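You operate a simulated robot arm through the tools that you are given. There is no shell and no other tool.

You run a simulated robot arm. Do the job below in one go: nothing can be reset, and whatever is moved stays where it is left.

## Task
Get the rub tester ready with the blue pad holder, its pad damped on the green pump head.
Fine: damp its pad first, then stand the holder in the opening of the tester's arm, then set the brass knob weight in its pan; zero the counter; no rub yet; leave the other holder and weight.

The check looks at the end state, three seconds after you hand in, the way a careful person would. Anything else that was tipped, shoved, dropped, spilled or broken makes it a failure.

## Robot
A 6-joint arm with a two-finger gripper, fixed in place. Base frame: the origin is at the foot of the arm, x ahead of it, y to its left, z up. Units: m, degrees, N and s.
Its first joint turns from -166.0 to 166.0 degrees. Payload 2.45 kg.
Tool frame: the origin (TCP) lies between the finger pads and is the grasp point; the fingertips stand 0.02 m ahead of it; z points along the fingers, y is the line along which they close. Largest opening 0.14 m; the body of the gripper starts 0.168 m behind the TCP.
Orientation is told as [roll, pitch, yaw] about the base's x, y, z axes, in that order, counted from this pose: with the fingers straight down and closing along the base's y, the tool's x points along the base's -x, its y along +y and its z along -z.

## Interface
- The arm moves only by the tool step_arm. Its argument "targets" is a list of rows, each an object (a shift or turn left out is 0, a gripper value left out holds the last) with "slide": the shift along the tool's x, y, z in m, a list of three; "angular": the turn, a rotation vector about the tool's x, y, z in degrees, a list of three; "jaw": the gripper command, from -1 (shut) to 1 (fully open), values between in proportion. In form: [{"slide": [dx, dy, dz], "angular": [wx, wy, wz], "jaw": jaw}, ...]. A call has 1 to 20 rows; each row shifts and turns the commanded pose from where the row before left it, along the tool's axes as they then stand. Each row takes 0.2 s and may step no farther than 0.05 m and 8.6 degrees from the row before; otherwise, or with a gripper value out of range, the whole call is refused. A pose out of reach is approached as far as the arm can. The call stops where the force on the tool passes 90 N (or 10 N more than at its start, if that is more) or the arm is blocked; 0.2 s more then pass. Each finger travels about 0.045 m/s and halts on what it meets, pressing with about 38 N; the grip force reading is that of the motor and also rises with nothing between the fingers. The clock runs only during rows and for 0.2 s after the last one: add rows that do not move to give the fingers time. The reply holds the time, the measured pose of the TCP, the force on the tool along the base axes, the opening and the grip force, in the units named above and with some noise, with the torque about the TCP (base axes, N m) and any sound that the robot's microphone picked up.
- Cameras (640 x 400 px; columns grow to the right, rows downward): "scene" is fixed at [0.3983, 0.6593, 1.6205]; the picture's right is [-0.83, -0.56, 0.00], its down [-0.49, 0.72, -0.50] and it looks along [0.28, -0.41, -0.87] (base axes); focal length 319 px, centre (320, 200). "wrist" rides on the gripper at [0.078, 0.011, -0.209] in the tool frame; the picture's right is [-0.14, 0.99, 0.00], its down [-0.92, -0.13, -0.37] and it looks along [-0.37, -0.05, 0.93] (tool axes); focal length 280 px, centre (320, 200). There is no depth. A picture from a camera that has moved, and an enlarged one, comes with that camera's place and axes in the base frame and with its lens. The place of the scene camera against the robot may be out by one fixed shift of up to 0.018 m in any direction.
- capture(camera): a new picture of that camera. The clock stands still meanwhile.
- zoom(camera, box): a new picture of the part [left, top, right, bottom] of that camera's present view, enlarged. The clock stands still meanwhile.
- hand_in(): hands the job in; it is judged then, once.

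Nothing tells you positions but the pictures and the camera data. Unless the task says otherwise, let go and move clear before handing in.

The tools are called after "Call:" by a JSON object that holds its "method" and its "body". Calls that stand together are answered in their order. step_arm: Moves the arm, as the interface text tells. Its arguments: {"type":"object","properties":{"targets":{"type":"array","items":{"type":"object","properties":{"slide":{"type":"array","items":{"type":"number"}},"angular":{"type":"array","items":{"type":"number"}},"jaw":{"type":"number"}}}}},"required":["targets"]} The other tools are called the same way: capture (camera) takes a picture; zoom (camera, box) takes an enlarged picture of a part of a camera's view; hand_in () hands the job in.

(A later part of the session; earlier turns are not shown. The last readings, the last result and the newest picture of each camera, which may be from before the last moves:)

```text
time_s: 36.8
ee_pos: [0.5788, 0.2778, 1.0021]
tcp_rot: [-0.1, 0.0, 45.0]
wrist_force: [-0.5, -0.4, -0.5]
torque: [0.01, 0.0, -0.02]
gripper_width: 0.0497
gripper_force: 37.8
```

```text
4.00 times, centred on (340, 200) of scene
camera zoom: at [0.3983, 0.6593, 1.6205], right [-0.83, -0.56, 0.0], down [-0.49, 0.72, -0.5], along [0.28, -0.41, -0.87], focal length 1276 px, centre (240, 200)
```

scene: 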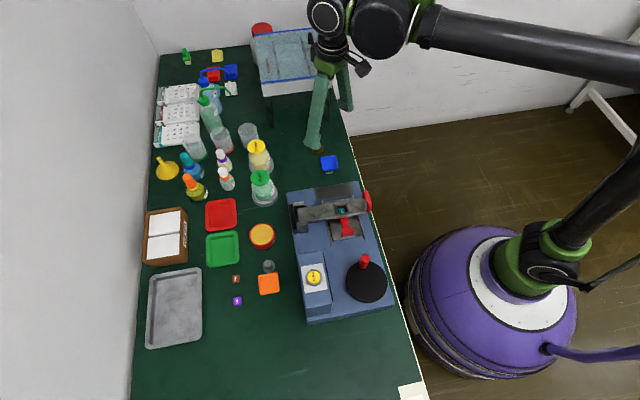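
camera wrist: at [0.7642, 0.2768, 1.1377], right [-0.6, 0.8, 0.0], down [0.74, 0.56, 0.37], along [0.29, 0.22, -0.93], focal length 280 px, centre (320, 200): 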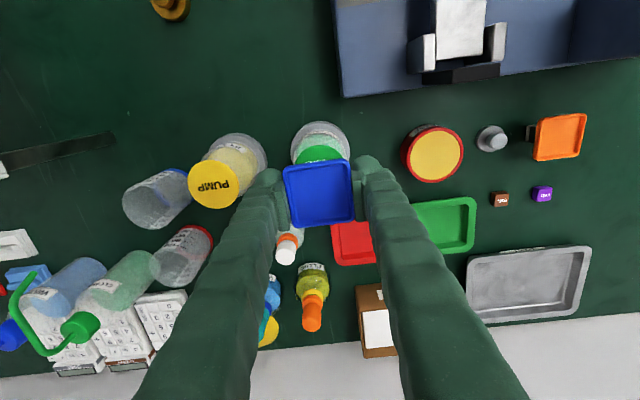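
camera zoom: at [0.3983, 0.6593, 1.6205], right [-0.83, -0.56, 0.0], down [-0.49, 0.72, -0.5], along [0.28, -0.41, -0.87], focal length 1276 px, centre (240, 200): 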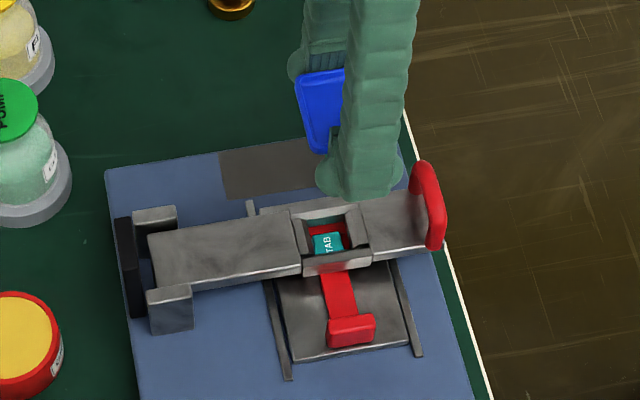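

Holder is above the tester. I'll take a steady reading, then descend to just above the arm and check alignment.

Call:
{"method": "step_arm", "body": {"targets": [{"slide": [0, 0, 0.045]}, {"slide": [0, 0, 0.03]}, {}, {}]}}

Call:
{"method": "step_arm", "body": {"targets": [{}]}}

Call:
{"method": "step_arm", "body": {"targets": [{}]}}

Call:
{"method": "zoom", "body": {"camera": "wrist", "box": [220, 80, 420, 260]}}

Call:
{"method": "zoom", "body": {"camera": "scene", "box": [290, 170, 380, 240]}}

```text
time_s: 37.8
ee_pos: [0.5798, 0.2758, 0.9252]
tcp_rot: [0.0, 0.0, 45.1]
wrist_force: [-0.4, 0.6, -0.5]
torque: [-0.02, 0.05, -0.01]
gripper_width: 0.0497
gripper_force: 38.4
```

```text
time_s: 38.2
ee_pos: [0.5811, 0.2767, 0.9262]
tcp_rot: [0.0, 0.0, 45.0]
wrist_force: [-0.4, 0.7, -1.2]
torque: [-0.04, 0.02, 0.0]
gripper_width: 0.0497
gripper_force: 38.0
```

```text
time_s: 38.6
ee_pos: [0.58, 0.2769, 0.9267]
tcp_rot: [0.0, 0.0, 45.1]
wrist_force: [0.0, -0.1, -0.6]
torque: [-0.01, 0.01, 0.0]
gripper_width: 0.05
gripper_force: 38.3
```

```text
2.22 times, centred on (320, 170) of wrist
camera zoom: at [0.5177, 0.2294, 1.135], right [-0.6, 0.8, 0.0], down [0.74, 0.56, 0.37], along [0.29, 0.22, -0.93], focal length 623 px, centre (320, 267)
```

zoom: 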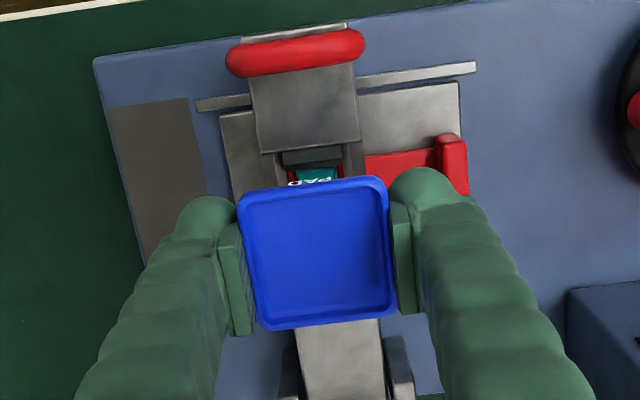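

```text
5.71 times, centred on (335, 205) of scene
camera zoom: at [0.3983, 0.6593, 1.6205], right [-0.83, -0.56, 0.0], down [-0.49, 0.72, -0.5], along [0.28, -0.41, -0.87], focal length 1822 px, centre (234, 171)
```

zoom: 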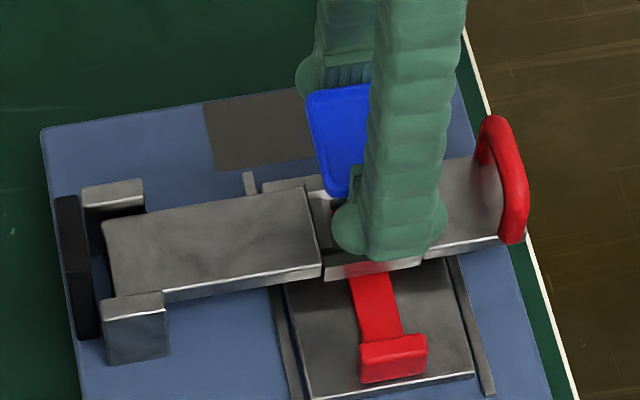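

Aligned with the opening: TCP is at (0.580, 0.2765). Lowering in small steps and watching the force.

Call:
{"method": "step_arm", "body": {"targets": [{"slide": [0, 0, 0.012]}, {"slide": [0, 0, 0.012]}, {}]}}

Call:
{"method": "step_arm", "body": {"targets": [{"slide": [0, 0, 0.003]}, {"slide": [0, 0, 0.003]}, {}]}}

Call:
{"method": "step_arm", "body": {"targets": [{"slide": [0, 0, 0.003]}, {"slide": [0, 0, 0.002]}, {}]}}

```text
time_s: 39.4
ee_pos: [0.5815, 0.2769, 0.9021]
tcp_rot: [0.0, 0.0, 45.1]
wrist_force: [0.6, 0.7, -1.1]
torque: [-0.03, 0.0, -0.01]
gripper_width: 0.0495
gripper_force: 38.2
```

```text
time_s: 40.2
ee_pos: [0.5808, 0.2762, 0.8964]
tcp_rot: [0.0, 0.0, 45.1]
wrist_force: [0.1, -0.4, -0.7]
torque: [-0.01, -0.01, -0.05]
gripper_width: 0.0499
gripper_force: 38.2
```

```text
time_s: 41.0
ee_pos: [0.5803, 0.2777, 0.892]
tcp_rot: [0.0, -0.1, 45.0]
wrist_force: [0.2, 0.7, -1.7]
torque: [0.0, 0.01, 0.0]
gripper_width: 0.0497
gripper_force: 37.8
```

Call:
{"method": "step_arm", "body": {"targets": [{"slide": [0, 0, 0.002]}, {"slide": [0, 0, 0.002]}, {}]}}

Call:
{"method": "step_arm", "body": {"targets": [{"slide": [0, 0, 0.002]}, {}]}}

Call:
{"method": "zoom", "body": {"camera": "scene", "box": [290, 170, 380, 240]}}

Call:
{"method": "zoom", "body": {"camera": "wrist", "box": [220, 80, 420, 260]}}

```text
time_s: 41.8
ee_pos: [0.5803, 0.2769, 0.8858]
tcp_rot: [0.0, 0.0, 45.1]
wrist_force: [-0.1, -0.1, -1.2]
torque: [0.0, 0.02, 0.0]
gripper_width: 0.0499
gripper_force: 38.5
```

```text
time_s: 42.4
ee_pos: [0.5805, 0.2764, 0.8848]
tcp_rot: [0.0, 0.0, 44.9]
wrist_force: [0.6, 0.2, -0.9]
torque: [-0.01, 0.0, -0.02]
gripper_width: 0.0494
gripper_force: 38.0
```

```text
5.71 times, centred on (335, 205) of scene
camera zoom: at [0.3983, 0.6593, 1.6205], right [-0.83, -0.56, 0.0], down [-0.49, 0.72, -0.5], along [0.28, -0.41, -0.87], focal length 1822 px, centre (234, 171)
```

zoom: 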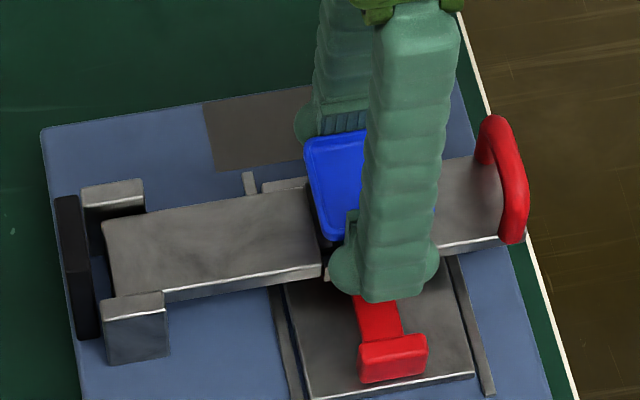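

```text
2.22 times, centred on (320, 170) of wrist
camera zoom: at [0.5175, 0.2288, 1.0942], right [-0.6, 0.8, 0.0], down [0.74, 0.56, 0.37], along [0.29, 0.22, -0.93], focal length 623 px, centre (320, 267)
```

zoom: 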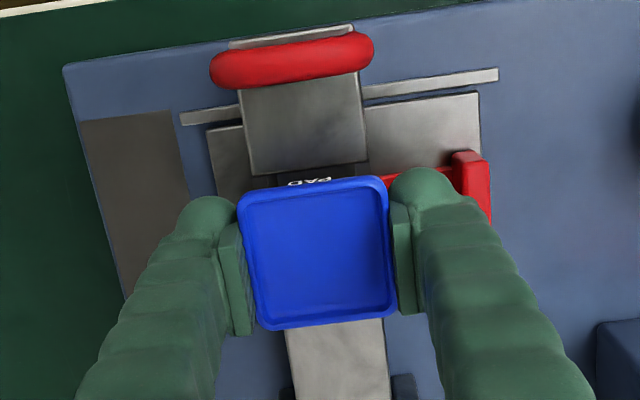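

No contact yet, the stem is entering the opening. Continuing.

Call:
{"method": "step_arm", "body": {"targets": [{"slide": [0, 0, 0.002]}, {}]}}

Call:
{"method": "step_arm", "body": {"targets": [{"slide": [0, 0, 0.002]}, {}]}}

Call:
{"method": "step_arm", "body": {"targets": [{"slide": [0, 0, 0.002]}, {}]}}

Call:
{"method": "step_arm", "body": {"targets": [{"slide": [0, 0, 0.0015]}, {}]}}

```text
time_s: 43.0
ee_pos: [0.5796, 0.2758, 0.8844]
tcp_rot: [0.0, 0.0, 45.0]
wrist_force: [-0.3, 0.3, -0.6]
torque: [0.0, -0.02, 0.0]
gripper_width: 0.0497
gripper_force: 37.6
```

```text
time_s: 43.6
ee_pos: [0.5802, 0.2759, 0.8817]
tcp_rot: [-0.1, 0.0, 45.0]
wrist_force: [0.2, -0.7, -1.4]
torque: [0.0, -0.04, 0.0]
gripper_width: 0.0498
gripper_force: 37.5
```

```text
time_s: 44.2
ee_pos: [0.5792, 0.2766, 0.8791]
tcp_rot: [0.0, 0.1, 45.0]
wrist_force: [1.0, -1.3, -1.1]
torque: [0.02, 0.01, 0.0]
gripper_width: 0.0497
gripper_force: 38.3
```

```text
time_s: 44.8
ee_pos: [0.5797, 0.2765, 0.8768]
tcp_rot: [0.0, 0.0, 44.9]
wrist_force: [0.1, -0.2, -1.1]
torque: [0.01, 0.05, 0.0]
gripper_width: 0.0497
gripper_force: 37.9
```

Call:
{"method": "step_arm", "body": {"targets": [{"slide": [0, 0, 0.0015]}, {}]}}

Call:
{"method": "step_arm", "body": {"targets": [{"slide": [0, 0, 0.0015]}, {}]}}

Call:
{"method": "step_arm", "body": {"targets": [{"slide": [0, 0, 0.001]}, {}]}}

Call:
{"method": "zoom", "body": {"camera": "scene", "box": [290, 170, 380, 240]}}

Call:
{"method": "zoom", "body": {"camera": "wrist", "box": [220, 80, 420, 260]}}

```text
time_s: 45.4
ee_pos: [0.5799, 0.2766, 0.8776]
tcp_rot: [0.0, -0.1, 45.0]
wrist_force: [0.5, -1.0, -0.3]
torque: [0.01, 0.04, 0.0]
gripper_width: 0.0497
gripper_force: 38.0
```

```text
time_s: 46.0
ee_pos: [0.5804, 0.277, 0.876]
tcp_rot: [0.1, 0.0, 44.9]
wrist_force: [0.7, 1.3, 7.6]
torque: [0.03, -0.02, 0.03]
gripper_width: 0.0496
gripper_force: 37.8
```

```text
time_s: 46.6
ee_pos: [0.5799, 0.2763, 0.8743]
tcp_rot: [0.0, -0.1, 45.0]
wrist_force: [1.6, 0.4, 33.1]
torque: [0.04, -0.09, -0.01]
gripper_width: 0.0495
gripper_force: 38.2
```

```text
5.71 times, centred on (335, 205) of scene
camera zoom: at [0.3983, 0.6593, 1.6205], right [-0.83, -0.56, 0.0], down [-0.49, 0.72, -0.5], along [0.28, -0.41, -0.87], focal length 1822 px, centre (234, 171)
```

zoom: 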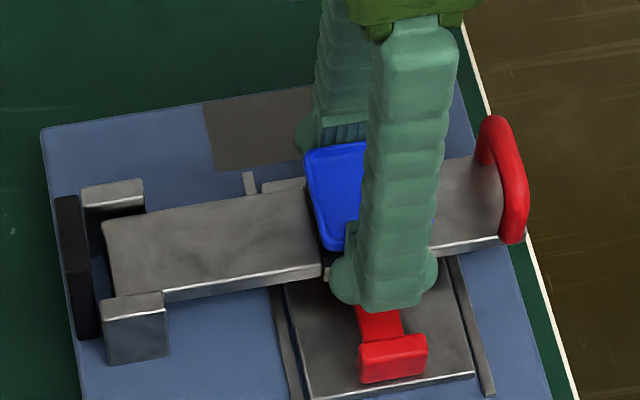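

```text
2.22 times, centred on (320, 170) of wrist
camera zoom: at [0.5171, 0.2284, 1.0838], right [-0.6, 0.8, 0.0], down [0.74, 0.56, 0.37], along [0.29, 0.22, -0.93], focal length 623 px, centre (320, 267)
```

zoom: 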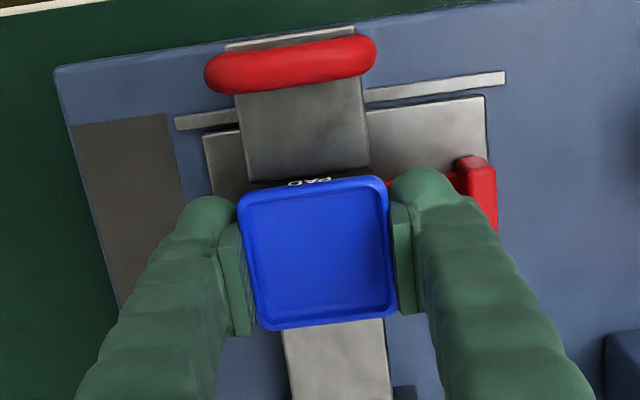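

The pad seated on the key at TCP z ≈ 0.876, exactly the expected height, and well below the arm's top. Relieving the pressure, then letting go.

Call:
{"method": "step_arm", "body": {"targets": [{"slide": [0, 0, -0.0025]}, {}, {}]}}

Call:
{"method": "step_arm", "body": {"targets": [{"slide": [0, 0, -0.001]}, {"jaw": -0.2}, {"jaw": 0.0}, {"jaw": 0.15}, {}, {}]}}

Call:
{"method": "zoom", "body": {"camera": "wrist", "box": [220, 80, 420, 260]}}

Call:
{"method": "zoom", "body": {"camera": "scene", "box": [290, 170, 380, 240]}}

```text
time_s: 47.4
ee_pos: [0.5796, 0.2754, 0.8768]
tcp_rot: [0.0, 0.1, 45.0]
wrist_force: [-0.7, -0.5, -0.7]
torque: [0.02, 0.0, 0.01]
gripper_width: 0.0498
gripper_force: 38.0
```

```text
time_s: 48.8
ee_pos: [0.5794, 0.2762, 0.8774]
tcp_rot: [0.0, 0.0, 45.0]
wrist_force: [-0.7, 0.5, 0.2]
torque: [0.01, -0.02, 0.01]
gripper_width: 0.0804
gripper_force: 0.1
```

```text
2.22 times, centred on (320, 170) of wrist
camera zoom: at [0.5174, 0.2284, 1.0866], right [-0.6, 0.8, 0.0], down [0.74, 0.56, 0.37], along [0.29, 0.22, -0.93], focal length 623 px, centre (320, 267)
```

zoom: 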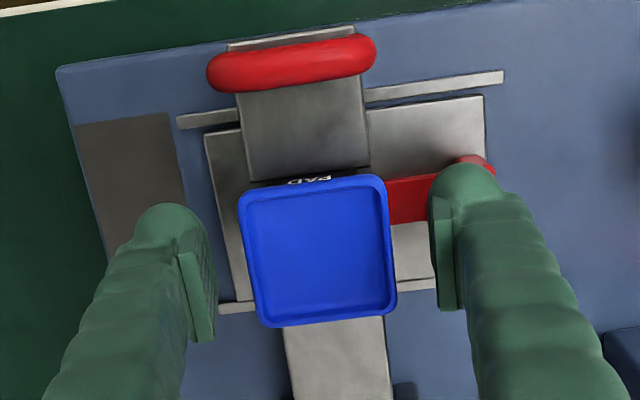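

```text
5.71 times, centred on (335, 205) of scene
camera zoom: at [0.3983, 0.6593, 1.6205], right [-0.83, -0.56, 0.0], down [-0.49, 0.72, -0.5], along [0.28, -0.41, -0.87], focal length 1822 px, centre (234, 171)
```

zoom: 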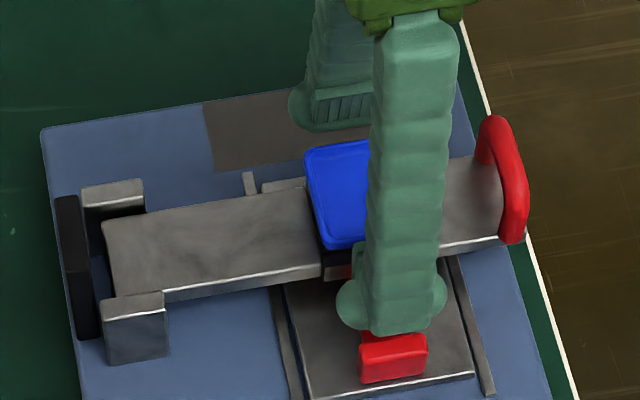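

The holder stands by itself in the opening. Rising clear and inspecting.

Call:
{"method": "step_arm", "body": {"targets": [{"slide": [0, 0, -0.02]}, {"slide": [0, 0, -0.04]}, {"slide": [0, 0, -0.045]}, {"slide": [0, -0.04, -0.01]}, {"slide": [0, -0.04, 0]}, {"slide": [0, -0.04, 0]}, {}, {}]}}

Call:
{"method": "zoom", "body": {"camera": "scene", "box": [290, 170, 380, 240]}}

Call:
{"method": "capture", "body": {"camera": "wrist"}}

```text
time_s: 50.6
ee_pos: [0.6641, 0.1929, 0.9907]
tcp_rot: [0.1, 0.0, 45.0]
wrist_force: [-0.1, -0.4, -0.1]
torque: [-0.03, 0.01, 0.0]
gripper_width: 0.0803
gripper_force: 0.0
```

```text
5.71 times, centred on (335, 205) of scene
camera zoom: at [0.3983, 0.6593, 1.6205], right [-0.83, -0.56, 0.0], down [-0.49, 0.72, -0.5], along [0.28, -0.41, -0.87], focal length 1822 px, centre (234, 171)
```

zoom: 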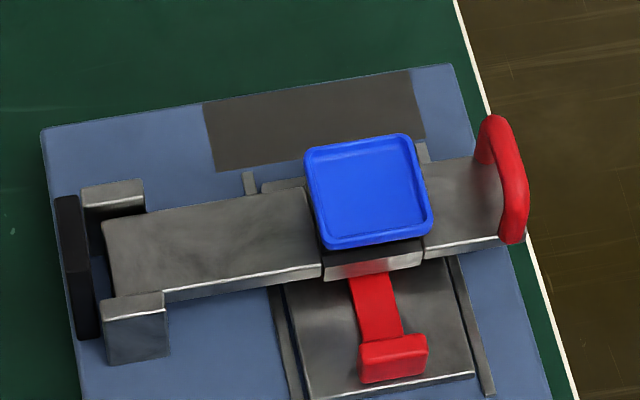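

```text
taken
camera wrist: at [0.6014, 0.1439, 1.2003], right [-0.6, 0.8, 0.0], down [0.74, 0.56, 0.37], along [0.29, 0.22, -0.93], focal length 280 px, centre (320, 200)
```

wrist: 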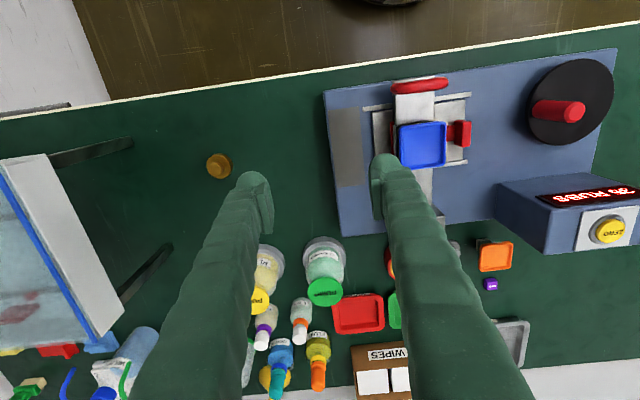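

The holder sits level in the arm. Next, hover over the brass knob weight.

Call:
{"method": "step_arm", "body": {"targets": [{"slide": [-0.0035, -0.041, 0]}, {"slide": [-0.0035, -0.041, 0]}, {"slide": [-0.0035, -0.041, 0.01]}, {"slide": [-0.0036, -0.041, 0.03]}, {}, {}]}}

Call:
{"method": "zoom", "body": {"camera": "wrist", "box": [240, 100, 400, 240]}}

```text
refused: row 4 steps farther than a row can; nothing moved
```

```text
2.86 times, centred on (320, 170) of wrist
camera zoom: at [0.6014, 0.1439, 1.2003], right [-0.6, 0.8, 0.0], down [0.74, 0.56, 0.37], along [0.29, 0.22, -0.93], focal length 801 px, centre (320, 286)
```

zoom: 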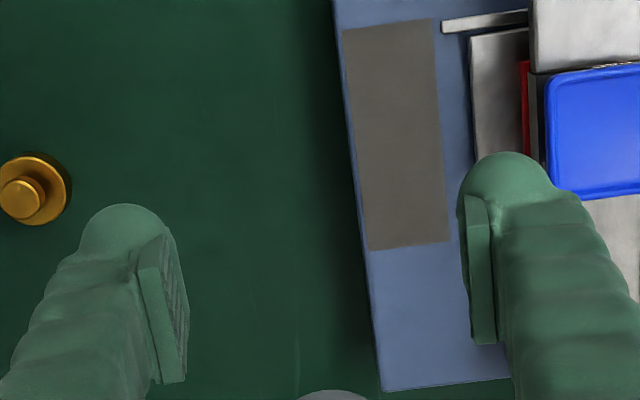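

That call was refused for one step being too long; splitting it.

Call:
{"method": "step_arm", "body": {"targets": [{"slide": [-0.0035, -0.041, 0]}, {"slide": [-0.0035, -0.041, 0]}, {"slide": [-0.0035, -0.041, 0]}, {"slide": [-0.0036, -0.041, 0]}, {"slide": [0, 0, 0.04]}, {}, {}]}}

Call:
{"method": "zoom", "body": {"camera": "wrist", "box": [240, 100, 400, 240]}}

```text
time_s: 52.2
ee_pos: [0.7896, 0.0854, 0.9519]
tcp_rot: [0.0, 0.0, 45.0]
wrist_force: [-0.6, -0.4, 0.2]
torque: [0.01, 0.0, -0.01]
gripper_width: 0.0806
gripper_force: 0.1
```

```text
2.86 times, centred on (320, 170) of wrist
camera zoom: at [0.7277, 0.0381, 1.1615], right [-0.6, 0.8, 0.0], down [0.74, 0.56, 0.37], along [0.29, 0.22, -0.93], focal length 801 px, centre (320, 286)
```

zoom: 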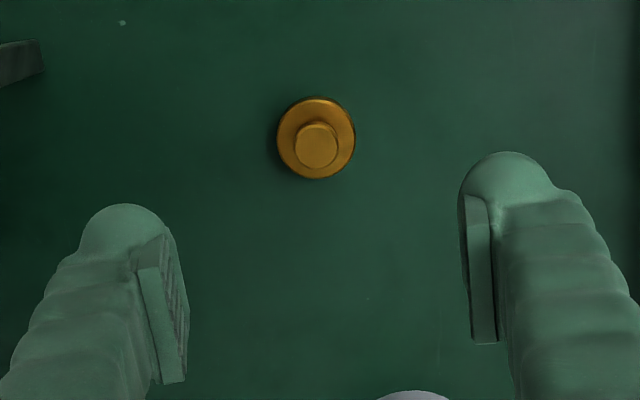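

The knob's top centre is at about (0.793, 0.084, 0.777). Centring over it and descending part-way.

Call:
{"method": "step_arm", "body": {"targets": [{"slide": [-0.0016, -0.003, 0.04]}, {"slide": [0, 0, 0.045]}, {"slide": [0, 0, 0.04]}, {}, {}]}}

Call:
{"method": "zoom", "body": {"camera": "wrist", "box": [240, 100, 400, 240]}}

Call:
{"method": "zoom", "body": {"camera": "scene", "box": [290, 120, 350, 170]}}

```text
time_s: 53.4
ee_pos: [0.7943, 0.0871, 0.8269]
tcp_rot: [0.0, 0.0, 45.0]
wrist_force: [0.5, 0.2, 0.6]
torque: [-0.03, 0.03, 0.02]
gripper_width: 0.0806
gripper_force: 0.0
```

```text
2.86 times, centred on (320, 170) of wrist
camera zoom: at [0.7318, 0.0379, 1.0356], right [-0.6, 0.8, 0.0], down [0.74, 0.56, 0.37], along [0.29, 0.22, -0.93], focal length 801 px, centre (320, 286)
```

zoom: 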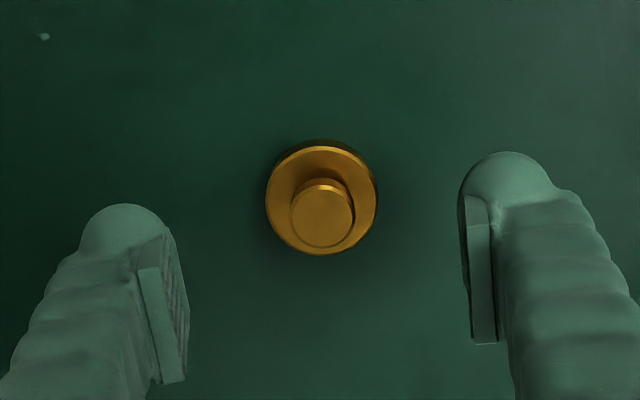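

```text
8.00 times, centred on (320, 145) of scene
camera zoom: at [0.3983, 0.6593, 1.6205], right [-0.83, -0.56, 0.0], down [-0.49, 0.72, -0.5], along [0.28, -0.41, -0.87], focal length 2551 px, centre (320, 640)
```

zoom: 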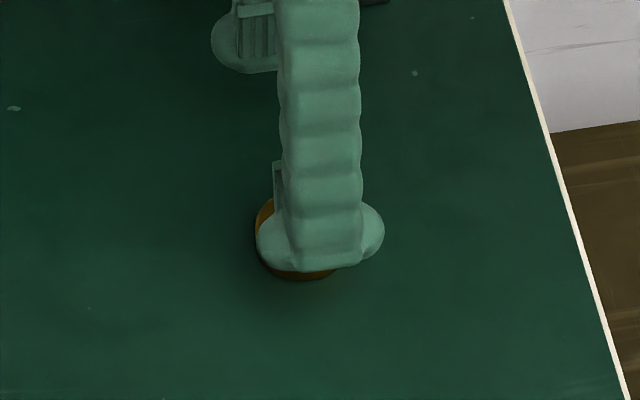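

Well centred over the knob. Going down so the fingertips flank just the knob.

Call:
{"method": "step_arm", "body": {"targets": [{"slide": [0, 0, 0.025]}, {"slide": [0, 0, 0.01]}, {"slide": [0, 0, 0.005]}, {}, {}]}}

Call:
{"method": "step_arm", "body": {"targets": [{"jaw": -0.5}, {}, {"jaw": -1}, {}, {}, {}]}}

Call:
{"method": "zoom", "body": {"camera": "wrist", "box": [240, 100, 400, 240]}}

Call:
{"method": "zoom", "body": {"camera": "scene", "box": [290, 120, 350, 170]}}

```text
time_s: 54.6
ee_pos: [0.795, 0.0839, 0.7864]
tcp_rot: [-0.1, 0.0, 45.1]
wrist_force: [-0.4, -0.1, 0.4]
torque: [0.0, -0.01, 0.02]
gripper_width: 0.0804
gripper_force: 0.2
```

```text
time_s: 56.0
ee_pos: [0.7941, 0.0847, 0.7874]
tcp_rot: [-0.1, 0.0, 45.1]
wrist_force: [-1.0, 1.1, 0.4]
torque: [0.03, 0.03, -0.03]
gripper_width: 0.0207
gripper_force: 38.7
```

```text
2.86 times, centred on (320, 170) of wrist
camera zoom: at [0.7321, 0.0374, 0.9961], right [-0.6, 0.8, 0.0], down [0.74, 0.56, 0.37], along [0.29, 0.22, -0.93], focal length 801 px, centre (320, 286)
```

zoom: 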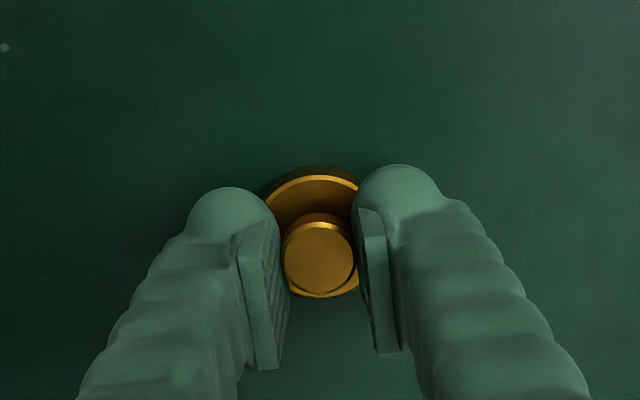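

```text
8.00 times, centred on (320, 145) of scene
camera zoom: at [0.3983, 0.6593, 1.6205], right [-0.83, -0.56, 0.0], down [-0.49, 0.72, -0.5], along [0.28, -0.41, -0.87], focal length 2551 px, centre (320, 640)
```

zoom: 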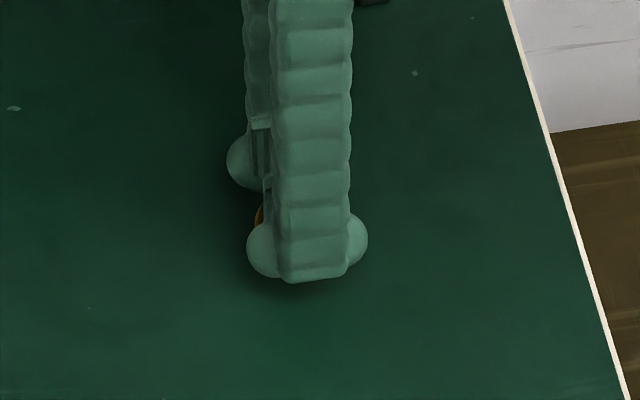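

The knob is gripped (20.7 mm). Lifting and carrying the weight to above the pan.

Call:
{"method": "step_arm", "body": {"targets": [{"slide": [0, 0, -0.02]}, {"slide": [0, 0, -0.045]}, {"slide": [0, 0, -0.045]}, {"slide": [0, 0, -0.045]}, {"slide": [0, 0, -0.04]}, {"slide": [0.0017, 0.0409, 0]}, {"slide": [0.0017, 0.0409, 0]}, {"slide": [0.0017, 0.0409, 0]}, {"slide": [0.0017, 0.0409, 0]}, {"slide": [0.0017, 0.0409, 0]}, {"slide": [0.0017, 0.0409, 0]}, {"slide": [0.0019, 0.0409, 0]}, {}, {}]}}

Call:
{"method": "zoom", "body": {"camera": "wrist", "box": [240, 100, 400, 240]}}

Call:
{"method": "zoom", "body": {"camera": "scene", "box": [290, 140, 380, 240]}}

```text
time_s: 59.0
ee_pos: [0.5817, 0.2798, 0.9823]
tcp_rot: [0.0, 0.0, 45.0]
wrist_force: [0.3, -0.5, -2.8]
torque: [0.04, -0.01, 0.01]
gripper_width: 0.0207
gripper_force: 38.4
```

```text
2.86 times, centred on (320, 170) of wrist
camera zoom: at [0.5197, 0.2317, 1.191], right [-0.6, 0.8, 0.0], down [0.74, 0.56, 0.37], along [0.29, 0.22, -0.93], focal length 801 px, centre (320, 286)
```

zoom: 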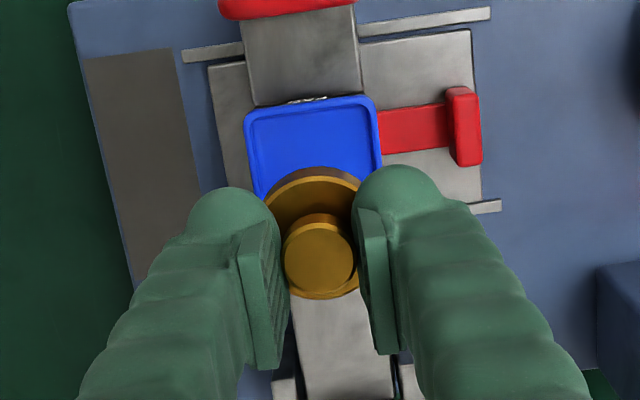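

```text
4.00 times, centred on (335, 190) of scene
camera zoom: at [0.3983, 0.6593, 1.6205], right [-0.83, -0.56, 0.0], down [-0.49, 0.72, -0.5], along [0.28, -0.41, -0.87], focal length 1276 px, centre (260, 240)
```

zoom: 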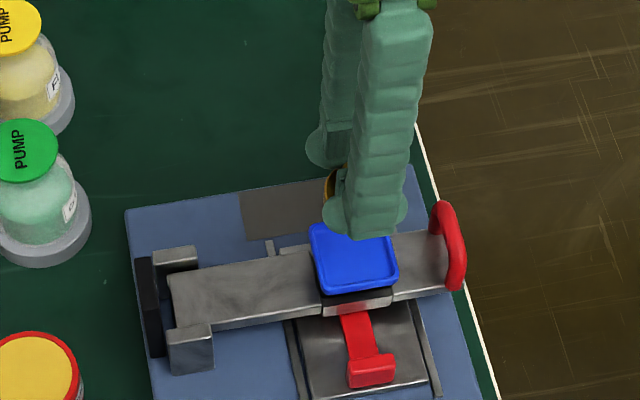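

Pan and weight line up well; lowering to just above the rim for a close check (clearance inside the pan is only a few mm).

Call:
{"method": "step_arm", "body": {"targets": [{"slide": [0, 0, 0.035]}, {"slide": [0, 0, 0.022]}, {}, {}]}}

Call:
{"method": "step_arm", "body": {"targets": [{"slide": [0, 0, 0.004]}, {}]}}

Call:
{"method": "zoom", "body": {"camera": "wrist", "box": [270, 130, 370, 220]}}

Call:
{"method": "zoom", "body": {"camera": "scene", "box": [315, 170, 375, 230]}}

```text
time_s: 60.0
ee_pos: [0.5831, 0.2787, 0.9236]
tcp_rot: [0.0, 0.0, 45.0]
wrist_force: [-0.6, 0.7, -2.3]
torque: [0.02, -0.01, -0.03]
gripper_width: 0.0206
gripper_force: 38.0
```

```text
time_s: 60.6
ee_pos: [0.5838, 0.2786, 0.92]
tcp_rot: [0.0, 0.0, 45.0]
wrist_force: [-0.1, 0.0, -2.1]
torque: [-0.01, -0.03, 0.0]
gripper_width: 0.0205
gripper_force: 38.2
```

```text
4.44 times, centred on (320, 175) of wrist
camera zoom: at [0.5205, 0.2308, 1.1293], right [-0.6, 0.8, 0.0], down [0.74, 0.56, 0.37], along [0.29, 0.22, -0.93], focal length 1246 px, centre (320, 311)
```

zoom: 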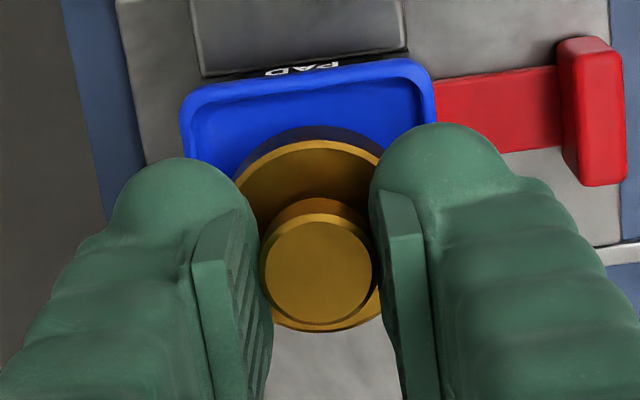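

```text
6.67 times, centred on (345, 200) of scene
camera zoom: at [0.3983, 0.6593, 1.6205], right [-0.83, -0.56, 0.0], down [-0.49, 0.72, -0.5], along [0.28, -0.41, -0.87], focal length 2126 px, centre (153, 200)
```

zoom: 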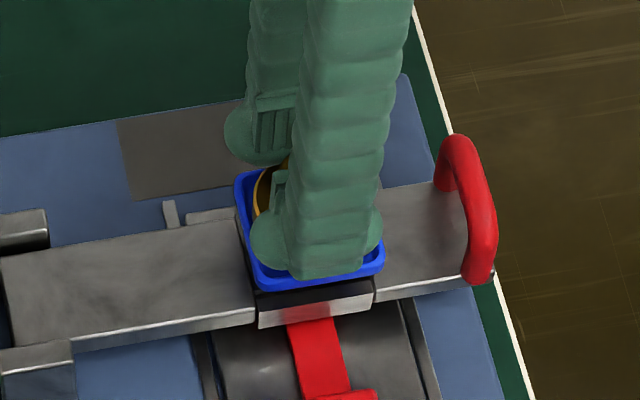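

The weight is about 2 mm too far along the arm and 1 mm to the side of pan centre; correcting that, then lowering slowly.

Call:
{"method": "step_arm", "body": {"targets": [{"slide": [0.002, 0.0012, 0]}, {"slide": [0, 0, 0.005]}, {}, {}]}}

Call:
{"method": "zoom", "body": {"camera": "wrist", "box": [270, 130, 370, 220]}}

Call:
{"method": "zoom", "body": {"camera": "scene", "box": [325, 185, 365, 225]}}

```text
time_s: 61.6
ee_pos: [0.5808, 0.2784, 0.9157]
tcp_rot: [0.0, 0.0, 45.0]
wrist_force: [-0.2, -0.4, -1.6]
torque: [0.0, -0.02, 0.0]
gripper_width: 0.0203
gripper_force: 38.2
```

```text
4.44 times, centred on (320, 175) of wrist
camera zoom: at [0.5181, 0.2302, 1.1248], right [-0.6, 0.8, 0.0], down [0.74, 0.56, 0.37], along [0.29, 0.22, -0.93], focal length 1246 px, centre (320, 311)
```

zoom: 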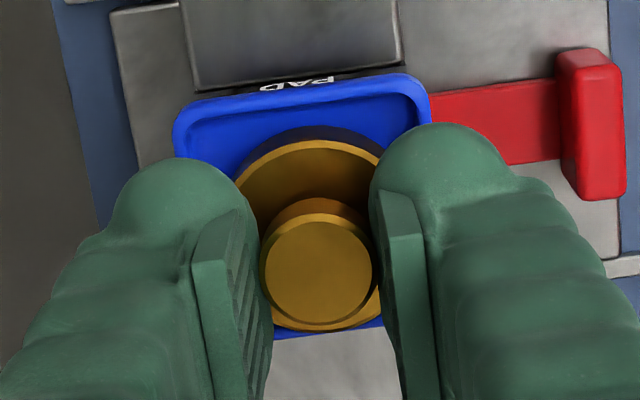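

```text
10.00 times, centred on (345, 205) of scene
camera zoom: at [0.3983, 0.6593, 1.6205], right [-0.83, -0.56, 0.0], down [-0.49, 0.72, -0.5], along [0.28, -0.41, -0.87], focal length 3189 px, centre (70, 150)
```

zoom: 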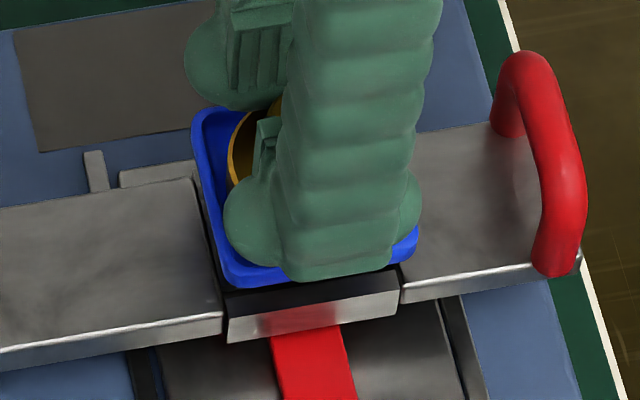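

Now the weight is centred in the pan within about 1 mm. Lowering in small steps.

Call:
{"method": "step_arm", "body": {"targets": [{"slide": [0, 0, 0.003]}, {"slide": [0, 0, 0.003]}, {}]}}

Call:
{"method": "step_arm", "body": {"targets": [{"slide": [0, 0, 0.002]}, {}]}}

Call:
{"method": "step_arm", "body": {"targets": [{"slide": [0, 0, 0.002]}, {}]}}

Call:
{"method": "zoom", "body": {"camera": "wrist", "box": [270, 130, 370, 220]}}

```text
time_s: 62.4
ee_pos: [0.5803, 0.2766, 0.9098]
tcp_rot: [0.0, 0.0, 45.0]
wrist_force: [1.7, 2.1, 29.4]
torque: [0.03, -0.05, -0.01]
gripper_width: 0.0206
gripper_force: 37.5
```

```text
time_s: 63.0
ee_pos: [0.5794, 0.2785, 0.9078]
tcp_rot: [0.0, 0.0, 45.0]
wrist_force: [-0.2, 0.8, 34.1]
torque: [-0.01, 0.0, 0.02]
gripper_width: 0.0205
gripper_force: 38.2
```

```text
time_s: 63.6
ee_pos: [0.58, 0.277, 0.9086]
tcp_rot: [0.0, -0.1, 44.9]
wrist_force: [3.1, 2.1, 71.7]
torque: [0.0, -0.19, -0.01]
gripper_width: 0.0208
gripper_force: 37.8
```

```text
4.44 times, centred on (320, 175) of wrist
camera zoom: at [0.5163, 0.2292, 1.1166], right [-0.6, 0.8, 0.0], down [0.74, 0.56, 0.37], along [0.3, 0.22, -0.93], focal length 1246 px, centre (320, 311)
```

zoom: 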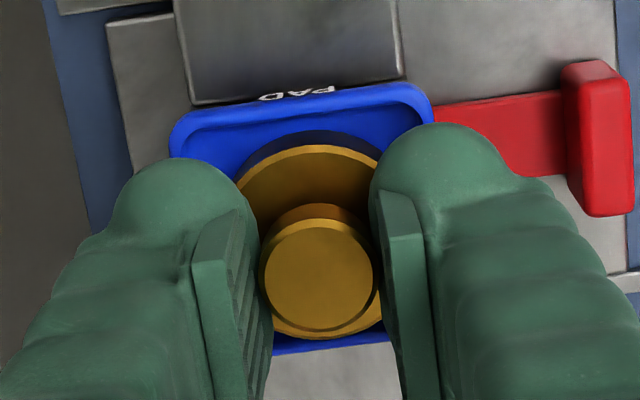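

Contact came earlier than expected and the last step pressed harder than I'd like; backing off right away to unload.

Call:
{"method": "step_arm", "body": {"targets": [{"slide": [0, 0, -0.002]}, {"slide": [0, 0, -0.002]}, {}]}}

Call:
{"method": "zoom", "body": {"camera": "scene", "box": [325, 185, 365, 225]}}

Call:
{"method": "zoom", "body": {"camera": "wrist", "box": [270, 130, 370, 220]}}

```text
time_s: 64.4
ee_pos: [0.5793, 0.2776, 0.9095]
tcp_rot: [0.0, 0.0, 44.9]
wrist_force: [-0.1, -0.2, -1.1]
torque: [-0.01, 0.02, 0.01]
gripper_width: 0.0206
gripper_force: 38.2
```

```text
10.00 times, centred on (345, 205) of scene
camera zoom: at [0.3983, 0.6593, 1.6205], right [-0.83, -0.56, 0.0], down [-0.49, 0.72, -0.5], along [0.28, -0.41, -0.87], focal length 3189 px, centre (70, 150)
```

zoom: 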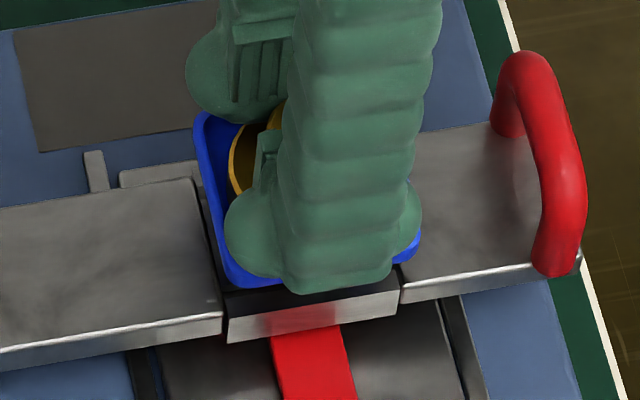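

```text
4.44 times, centred on (320, 175) of wrist
camera zoom: at [0.5177, 0.2298, 1.1182], right [-0.6, 0.8, 0.0], down [0.74, 0.56, 0.37], along [0.29, 0.22, -0.93], focal length 1246 px, centre (320, 311)
```

zoom: 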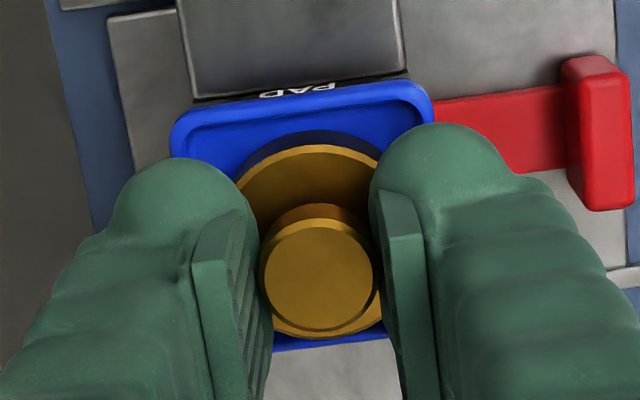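

Call:
{"method": "zoom", "body": {"camera": "scene", "box": [342, 194, 358, 210]}}

Call:
{"method": "zoom", "body": {"camera": "wrist", "box": [296, 146, 346, 180]}}

Call:
{"method": "zoom", "body": {"camera": "wrist", "box": [310, 190, 350, 215]}}

```text
16.00 times, centred on (350, 202) of scene
camera zoom: at [0.3983, 0.6593, 1.6205], right [-0.83, -0.56, 0.0], down [-0.49, 0.72, -0.5], along [0.28, -0.41, -0.87], focal length 5102 px, centre (-160, 168)
```

zoom: 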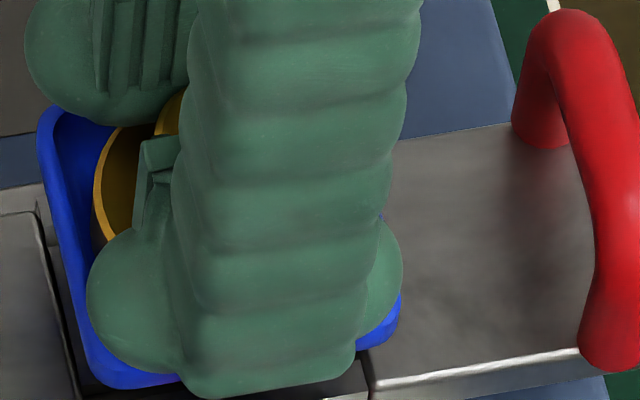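

```text
11.76 times, centred on (321, 163) of wrist
camera zoom: at [0.5177, 0.2298, 1.1182], right [-0.6, 0.8, 0.0], down [0.74, 0.56, 0.37], along [0.29, 0.22, -0.93], focal length 3299 px, centre (308, 635)
```

zoom: 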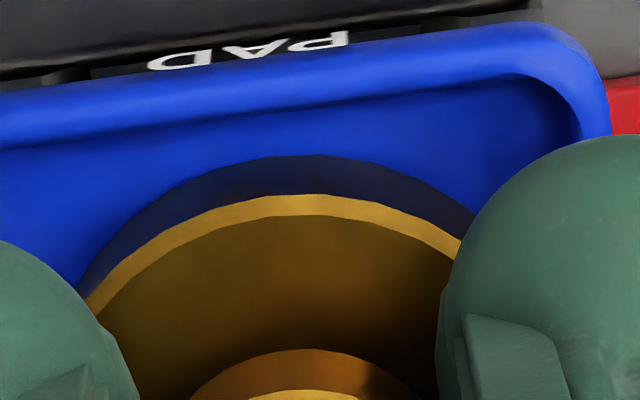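

```text
16.00 times, centred on (330, 202) of wrist
camera zoom: at [0.5177, 0.2298, 1.1182], right [-0.6, 0.8, 0.0], down [0.74, 0.56, 0.37], along [0.29, 0.22, -0.93], focal length 4486 px, centre (160, 160)
```

zoom: 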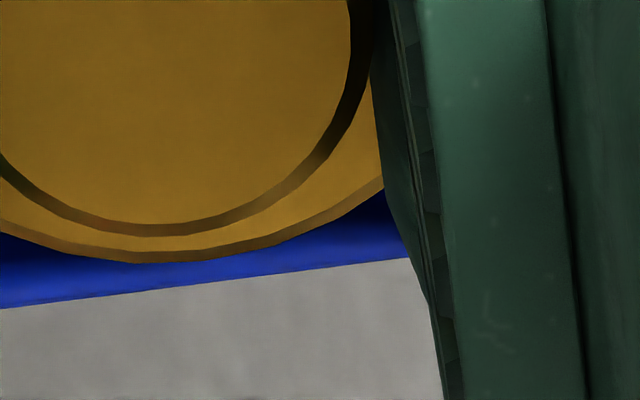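

The weight is inside the pan with about 3 mm of floor visible all round. Touching down gently and releasing.

Call:
{"method": "step_arm", "body": {"targets": [{"slide": [0, 0, 0.0005]}, {}]}}

```text
time_s: 65.0
ee_pos: [0.5805, 0.278, 0.909]
tcp_rot: [0.0, 0.0, 44.9]
wrist_force: [0.0, 1.3, -2.5]
torque: [0.0, -0.02, -0.01]
gripper_width: 0.0205
gripper_force: 37.8
```

Call:
{"method": "step_arm", "body": {"targets": [{"slide": [0, 0, 0.001]}, {}]}}

```text
time_s: 65.6
ee_pos: [0.5807, 0.277, 0.9094]
tcp_rot: [0.0, 0.1, 45.0]
wrist_force: [-0.3, -0.2, 6.9]
torque: [-0.06, 0.03, 0.02]
gripper_width: 0.0207
gripper_force: 38.2
```

Light contact with the pan floor. Opening the fingers and rising straight up.

Call:
{"method": "step_arm", "body": {"targets": [{"slide": [0, 0, -0.0005]}, {"jaw": -0.6}, {"jaw": -0.4}, {"jaw": -0.2}, {}, {}]}}

Call:
{"method": "zoom", "body": {"camera": "wrist", "box": [270, 130, 370, 220]}}

Call:
{"method": "step_arm", "body": {"targets": [{"slide": [0, 0, -0.02]}, {"slide": [0, 0, -0.04]}, {"slide": [0, 0, -0.045]}, {}, {}]}}

Call:
{"method": "zoom", "body": {"camera": "wrist", "box": [240, 100, 400, 240]}}

Call:
{"method": "zoom", "body": {"camera": "scene", "box": [325, 185, 365, 225]}}

```text
time_s: 67.0
ee_pos: [0.5811, 0.2779, 0.9091]
tcp_rot: [0.0, 0.1, 45.0]
wrist_force: [-0.5, -0.3, -0.3]
torque: [0.01, 0.03, 0.02]
gripper_width: 0.0559
gripper_force: 0.1
```

```text
4.44 times, centred on (320, 175) of wrist
camera zoom: at [0.5182, 0.2301, 1.1182], right [-0.6, 0.8, 0.0], down [0.74, 0.56, 0.37], along [0.29, 0.22, -0.93], focal length 1246 px, centre (320, 311)
```

zoom: 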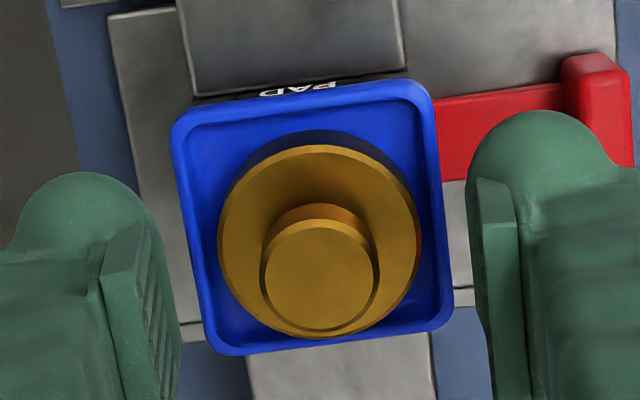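

```text
time_s: 68.2
ee_pos: [0.5807, 0.2778, 1.0152]
tcp_rot: [0.0, 0.0, 45.0]
wrist_force: [0.0, -1.3, 0.1]
torque: [-0.02, -0.03, -0.02]
gripper_width: 0.0561
gripper_force: 0.1
```

```text
2.86 times, centred on (320, 170) of wrist
camera zoom: at [0.518, 0.2296, 1.2243], right [-0.6, 0.8, 0.0], down [0.74, 0.56, 0.37], along [0.29, 0.22, -0.93], focal length 801 px, centre (320, 286)
```

zoom: 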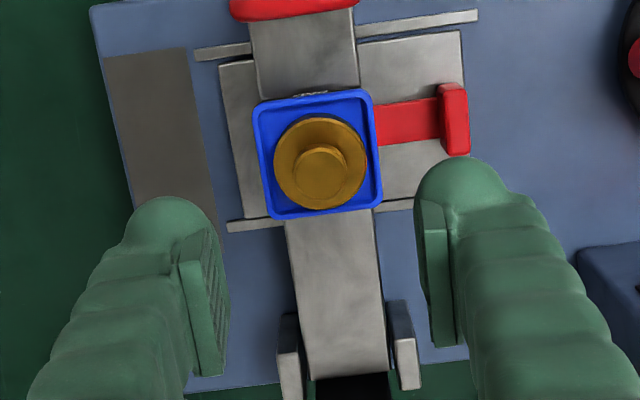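

```text
10.00 times, centred on (345, 205) of scene
camera zoom: at [0.3983, 0.6593, 1.6205], right [-0.83, -0.56, 0.0], down [-0.49, 0.72, -0.5], along [0.28, -0.41, -0.87], focal length 3189 px, centre (70, 150)
```

zoom: 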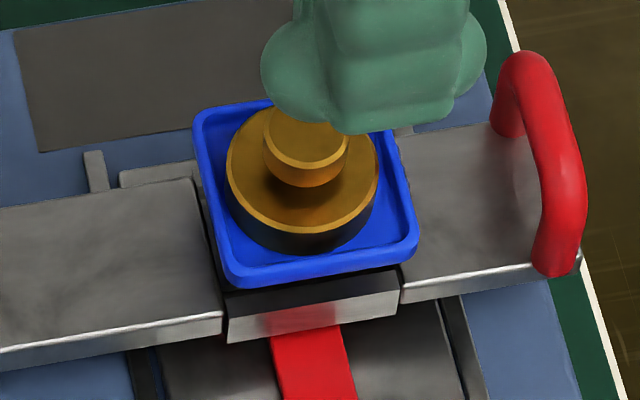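

The brass weight sits flat in the blue pan. Now over to the counter's ZERO button for a look.

Call:
{"method": "step_arm", "body": {"targets": [{"slide": [-0.0243, 0.0358, 0]}, {"slide": [-0.0243, 0.0358, 0]}, {"slide": [-0.0243, 0.0358, 0]}, {"slide": [-0.0243, 0.0358, 0]}, {"slide": [-0.0241, 0.0356, 0]}, {}, {}]}}

Call:
{"method": "capture", "body": {"camera": "wrist"}}

Call:
{"method": "zoom", "body": {"camera": "wrist", "box": [240, 100, 400, 240]}}

Call:
{"method": "zoom", "body": {"camera": "scene", "box": [290, 240, 350, 320]}}

```text
time_s: 69.8
ee_pos: [0.5387, 0.4904, 1.0135]
tcp_rot: [0.0, 0.0, 45.0]
wrist_force: [0.4, 0.1, -0.4]
torque: [0.01, -0.01, 0.0]
gripper_width: 0.0559
gripper_force: 0.1
```

```text
taken
camera wrist: at [0.4772, 0.4429, 1.223], right [-0.6, 0.8, 0.0], down [0.74, 0.56, 0.37], along [0.29, 0.22, -0.93], focal length 280 px, centre (320, 200)
```

wrist: 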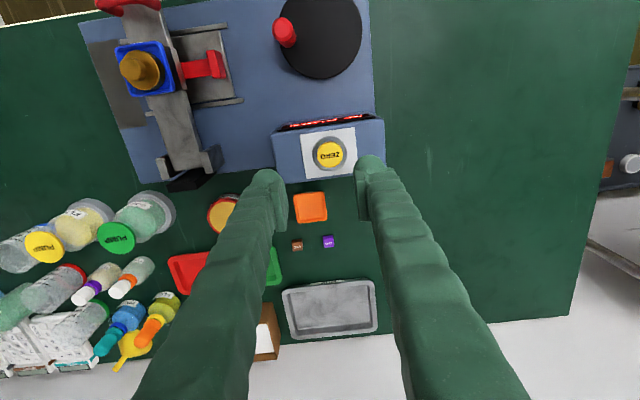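

```text
2.86 times, centred on (320, 170) of wrist
camera zoom: at [0.4772, 0.4429, 1.223], right [-0.6, 0.8, 0.0], down [0.74, 0.56, 0.37], along [0.29, 0.22, -0.93], focal length 801 px, centre (320, 286)
```

zoom: 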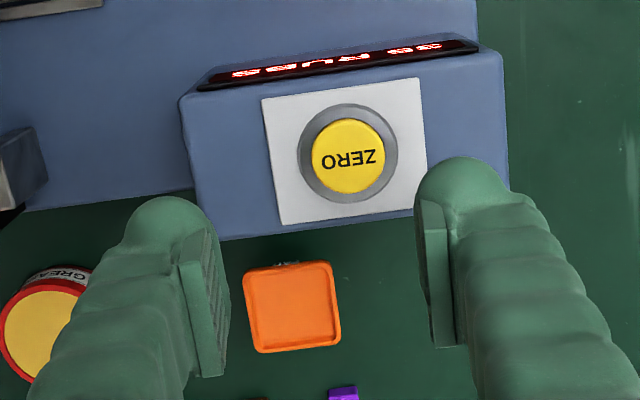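

```text
5.00 times, centred on (320, 280) of scene
camera zoom: at [0.3983, 0.6593, 1.6205], right [-0.83, -0.56, 0.0], down [-0.49, 0.72, -0.5], along [0.28, -0.41, -0.87], focal length 1594 px, centre (320, -200)
```

zoom: 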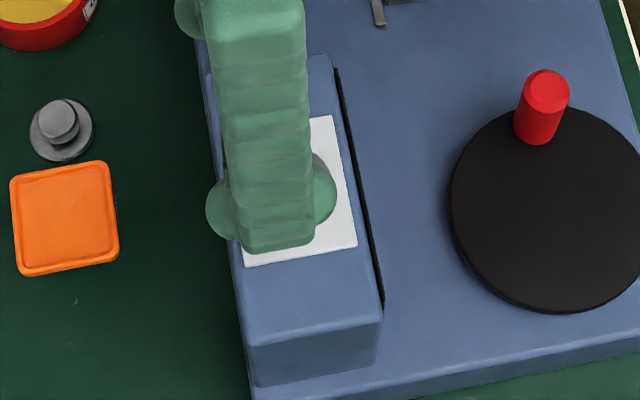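

The ZERO button's top triangulates to about (0.524, 0.492, 0.92), taller than I assumed. Closing the fingers and centring over it at the same height for a second look.

Call:
{"method": "step_arm", "body": {"targets": [{"jaw": -1}, {"slide": [0.0098, 0.0115, 0]}, {}, {}, {}]}}

Call:
{"method": "zoom", "body": {"camera": "wrist", "box": [240, 100, 400, 240]}}

Call:
{"method": "step_arm", "body": {"targets": [{"slide": [0, -0.04, 0]}, {"slide": [0, -0.03, 0]}, {}, {}]}}

Call:
{"method": "zoom", "body": {"camera": "wrist", "box": [300, 80, 460, 220]}}

```text
time_s: 71.0
ee_pos: [0.5252, 0.4919, 1.0133]
tcp_rot: [0.0, 0.0, 44.9]
wrist_force: [-0.5, 0.6, 0.2]
torque: [0.02, 0.02, 0.02]
gripper_width: 0.0
gripper_force: 29.4
```

```text
2.86 times, centred on (320, 170) of wrist
camera zoom: at [0.4622, 0.4437, 1.2229], right [-0.6, 0.8, 0.0], down [0.74, 0.56, 0.37], along [0.29, 0.22, -0.93], focal length 801 px, centre (320, 286)
```

zoom: 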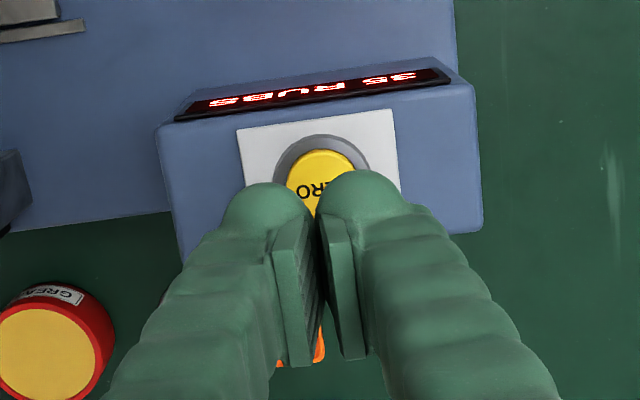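

```text
time_s: 72.0
ee_pos: [0.5749, 0.4424, 1.0144]
tcp_rot: [0.1, 0.0, 45.1]
wrist_force: [1.0, -0.7, -0.6]
torque: [0.02, -0.01, 0.0]
gripper_width: 0.0
gripper_force: 29.6
```

```text
2.86 times, centred on (380, 150) of wrist
camera zoom: at [0.5126, 0.3945, 1.2229], right [-0.6, 0.8, 0.0], down [0.74, 0.56, 0.37], along [0.29, 0.22, -0.93], focal length 801 px, centre (149, 343)
```

zoom: 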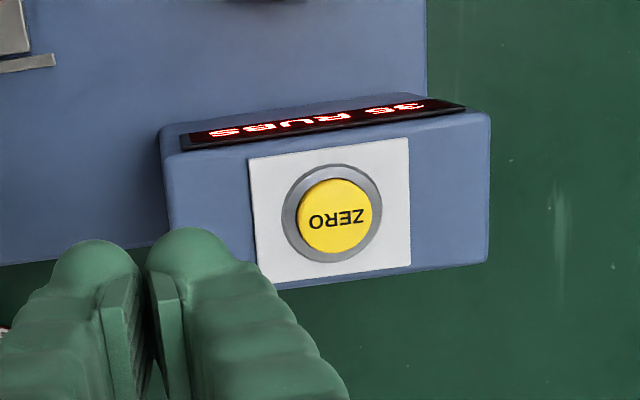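

Second triangulation agrees: button top at (0.524, 0.492, 0.920). Returning above it with closed fingers and lowering to just above.

Call:
{"method": "step_arm", "body": {"targets": [{"slide": [0.001, 0.04, 0]}, {"slide": [0, 0.0308, 0]}, {}, {"slide": [0, 0, 0.03]}, {"slide": [0, 0, 0.03]}, {}, {}]}}

Call:
{"method": "zoom", "body": {"camera": "wrist", "box": [240, 100, 400, 240]}}

Call:
{"method": "zoom", "body": {"camera": "scene", "box": [290, 240, 350, 320]}}

```text
time_s: 73.6
ee_pos: [0.5236, 0.4905, 0.9529]
tcp_rot: [0.0, 0.0, 45.0]
wrist_force: [0.5, -0.3, 0.5]
torque: [0.0, -0.03, 0.03]
gripper_width: 0.0
gripper_force: 29.1
```

```text
2.86 times, centred on (320, 170) of wrist
camera zoom: at [0.4605, 0.4433, 1.1629], right [-0.6, 0.8, 0.0], down [0.74, 0.56, 0.37], along [0.29, 0.22, -0.93], focal length 801 px, centre (320, 286)
```

zoom: 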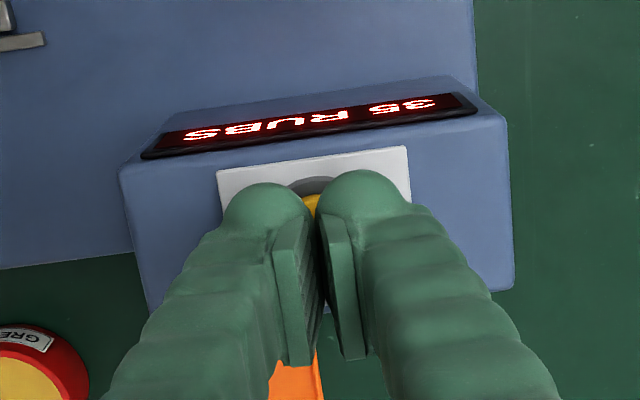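

```text
5.00 times, centred on (320, 280) of scene
camera zoom: at [0.3983, 0.6593, 1.6205], right [-0.83, -0.56, 0.0], down [-0.49, 0.72, -0.5], along [0.28, -0.41, -0.87], focal length 1594 px, centre (320, -200)
```

zoom: 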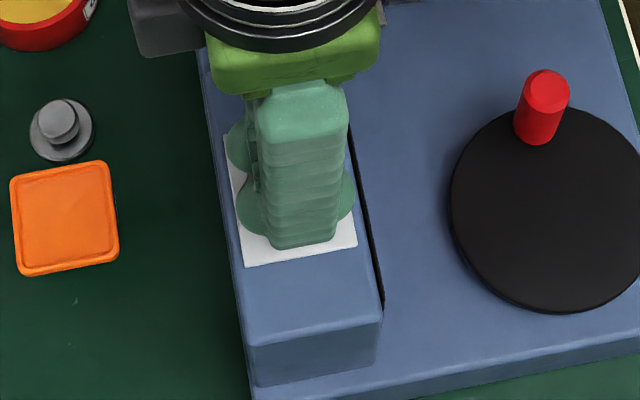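

The display reads 35 RUBS and the closed fingertips are right over the button. Pressing down in small checked steps.

Call:
{"method": "step_arm", "body": {"targets": [{"slide": [0, 0, 0.006]}, {"slide": [0, 0, 0.003]}, {}]}}

```text
time_s: 74.4
ee_pos: [0.5235, 0.4909, 0.9451]
tcp_rot: [0.0, 0.0, 45.0]
wrist_force: [-0.3, 0.1, -0.8]
torque: [0.01, -0.02, 0.03]
gripper_width: 0.0
gripper_force: 29.4
```

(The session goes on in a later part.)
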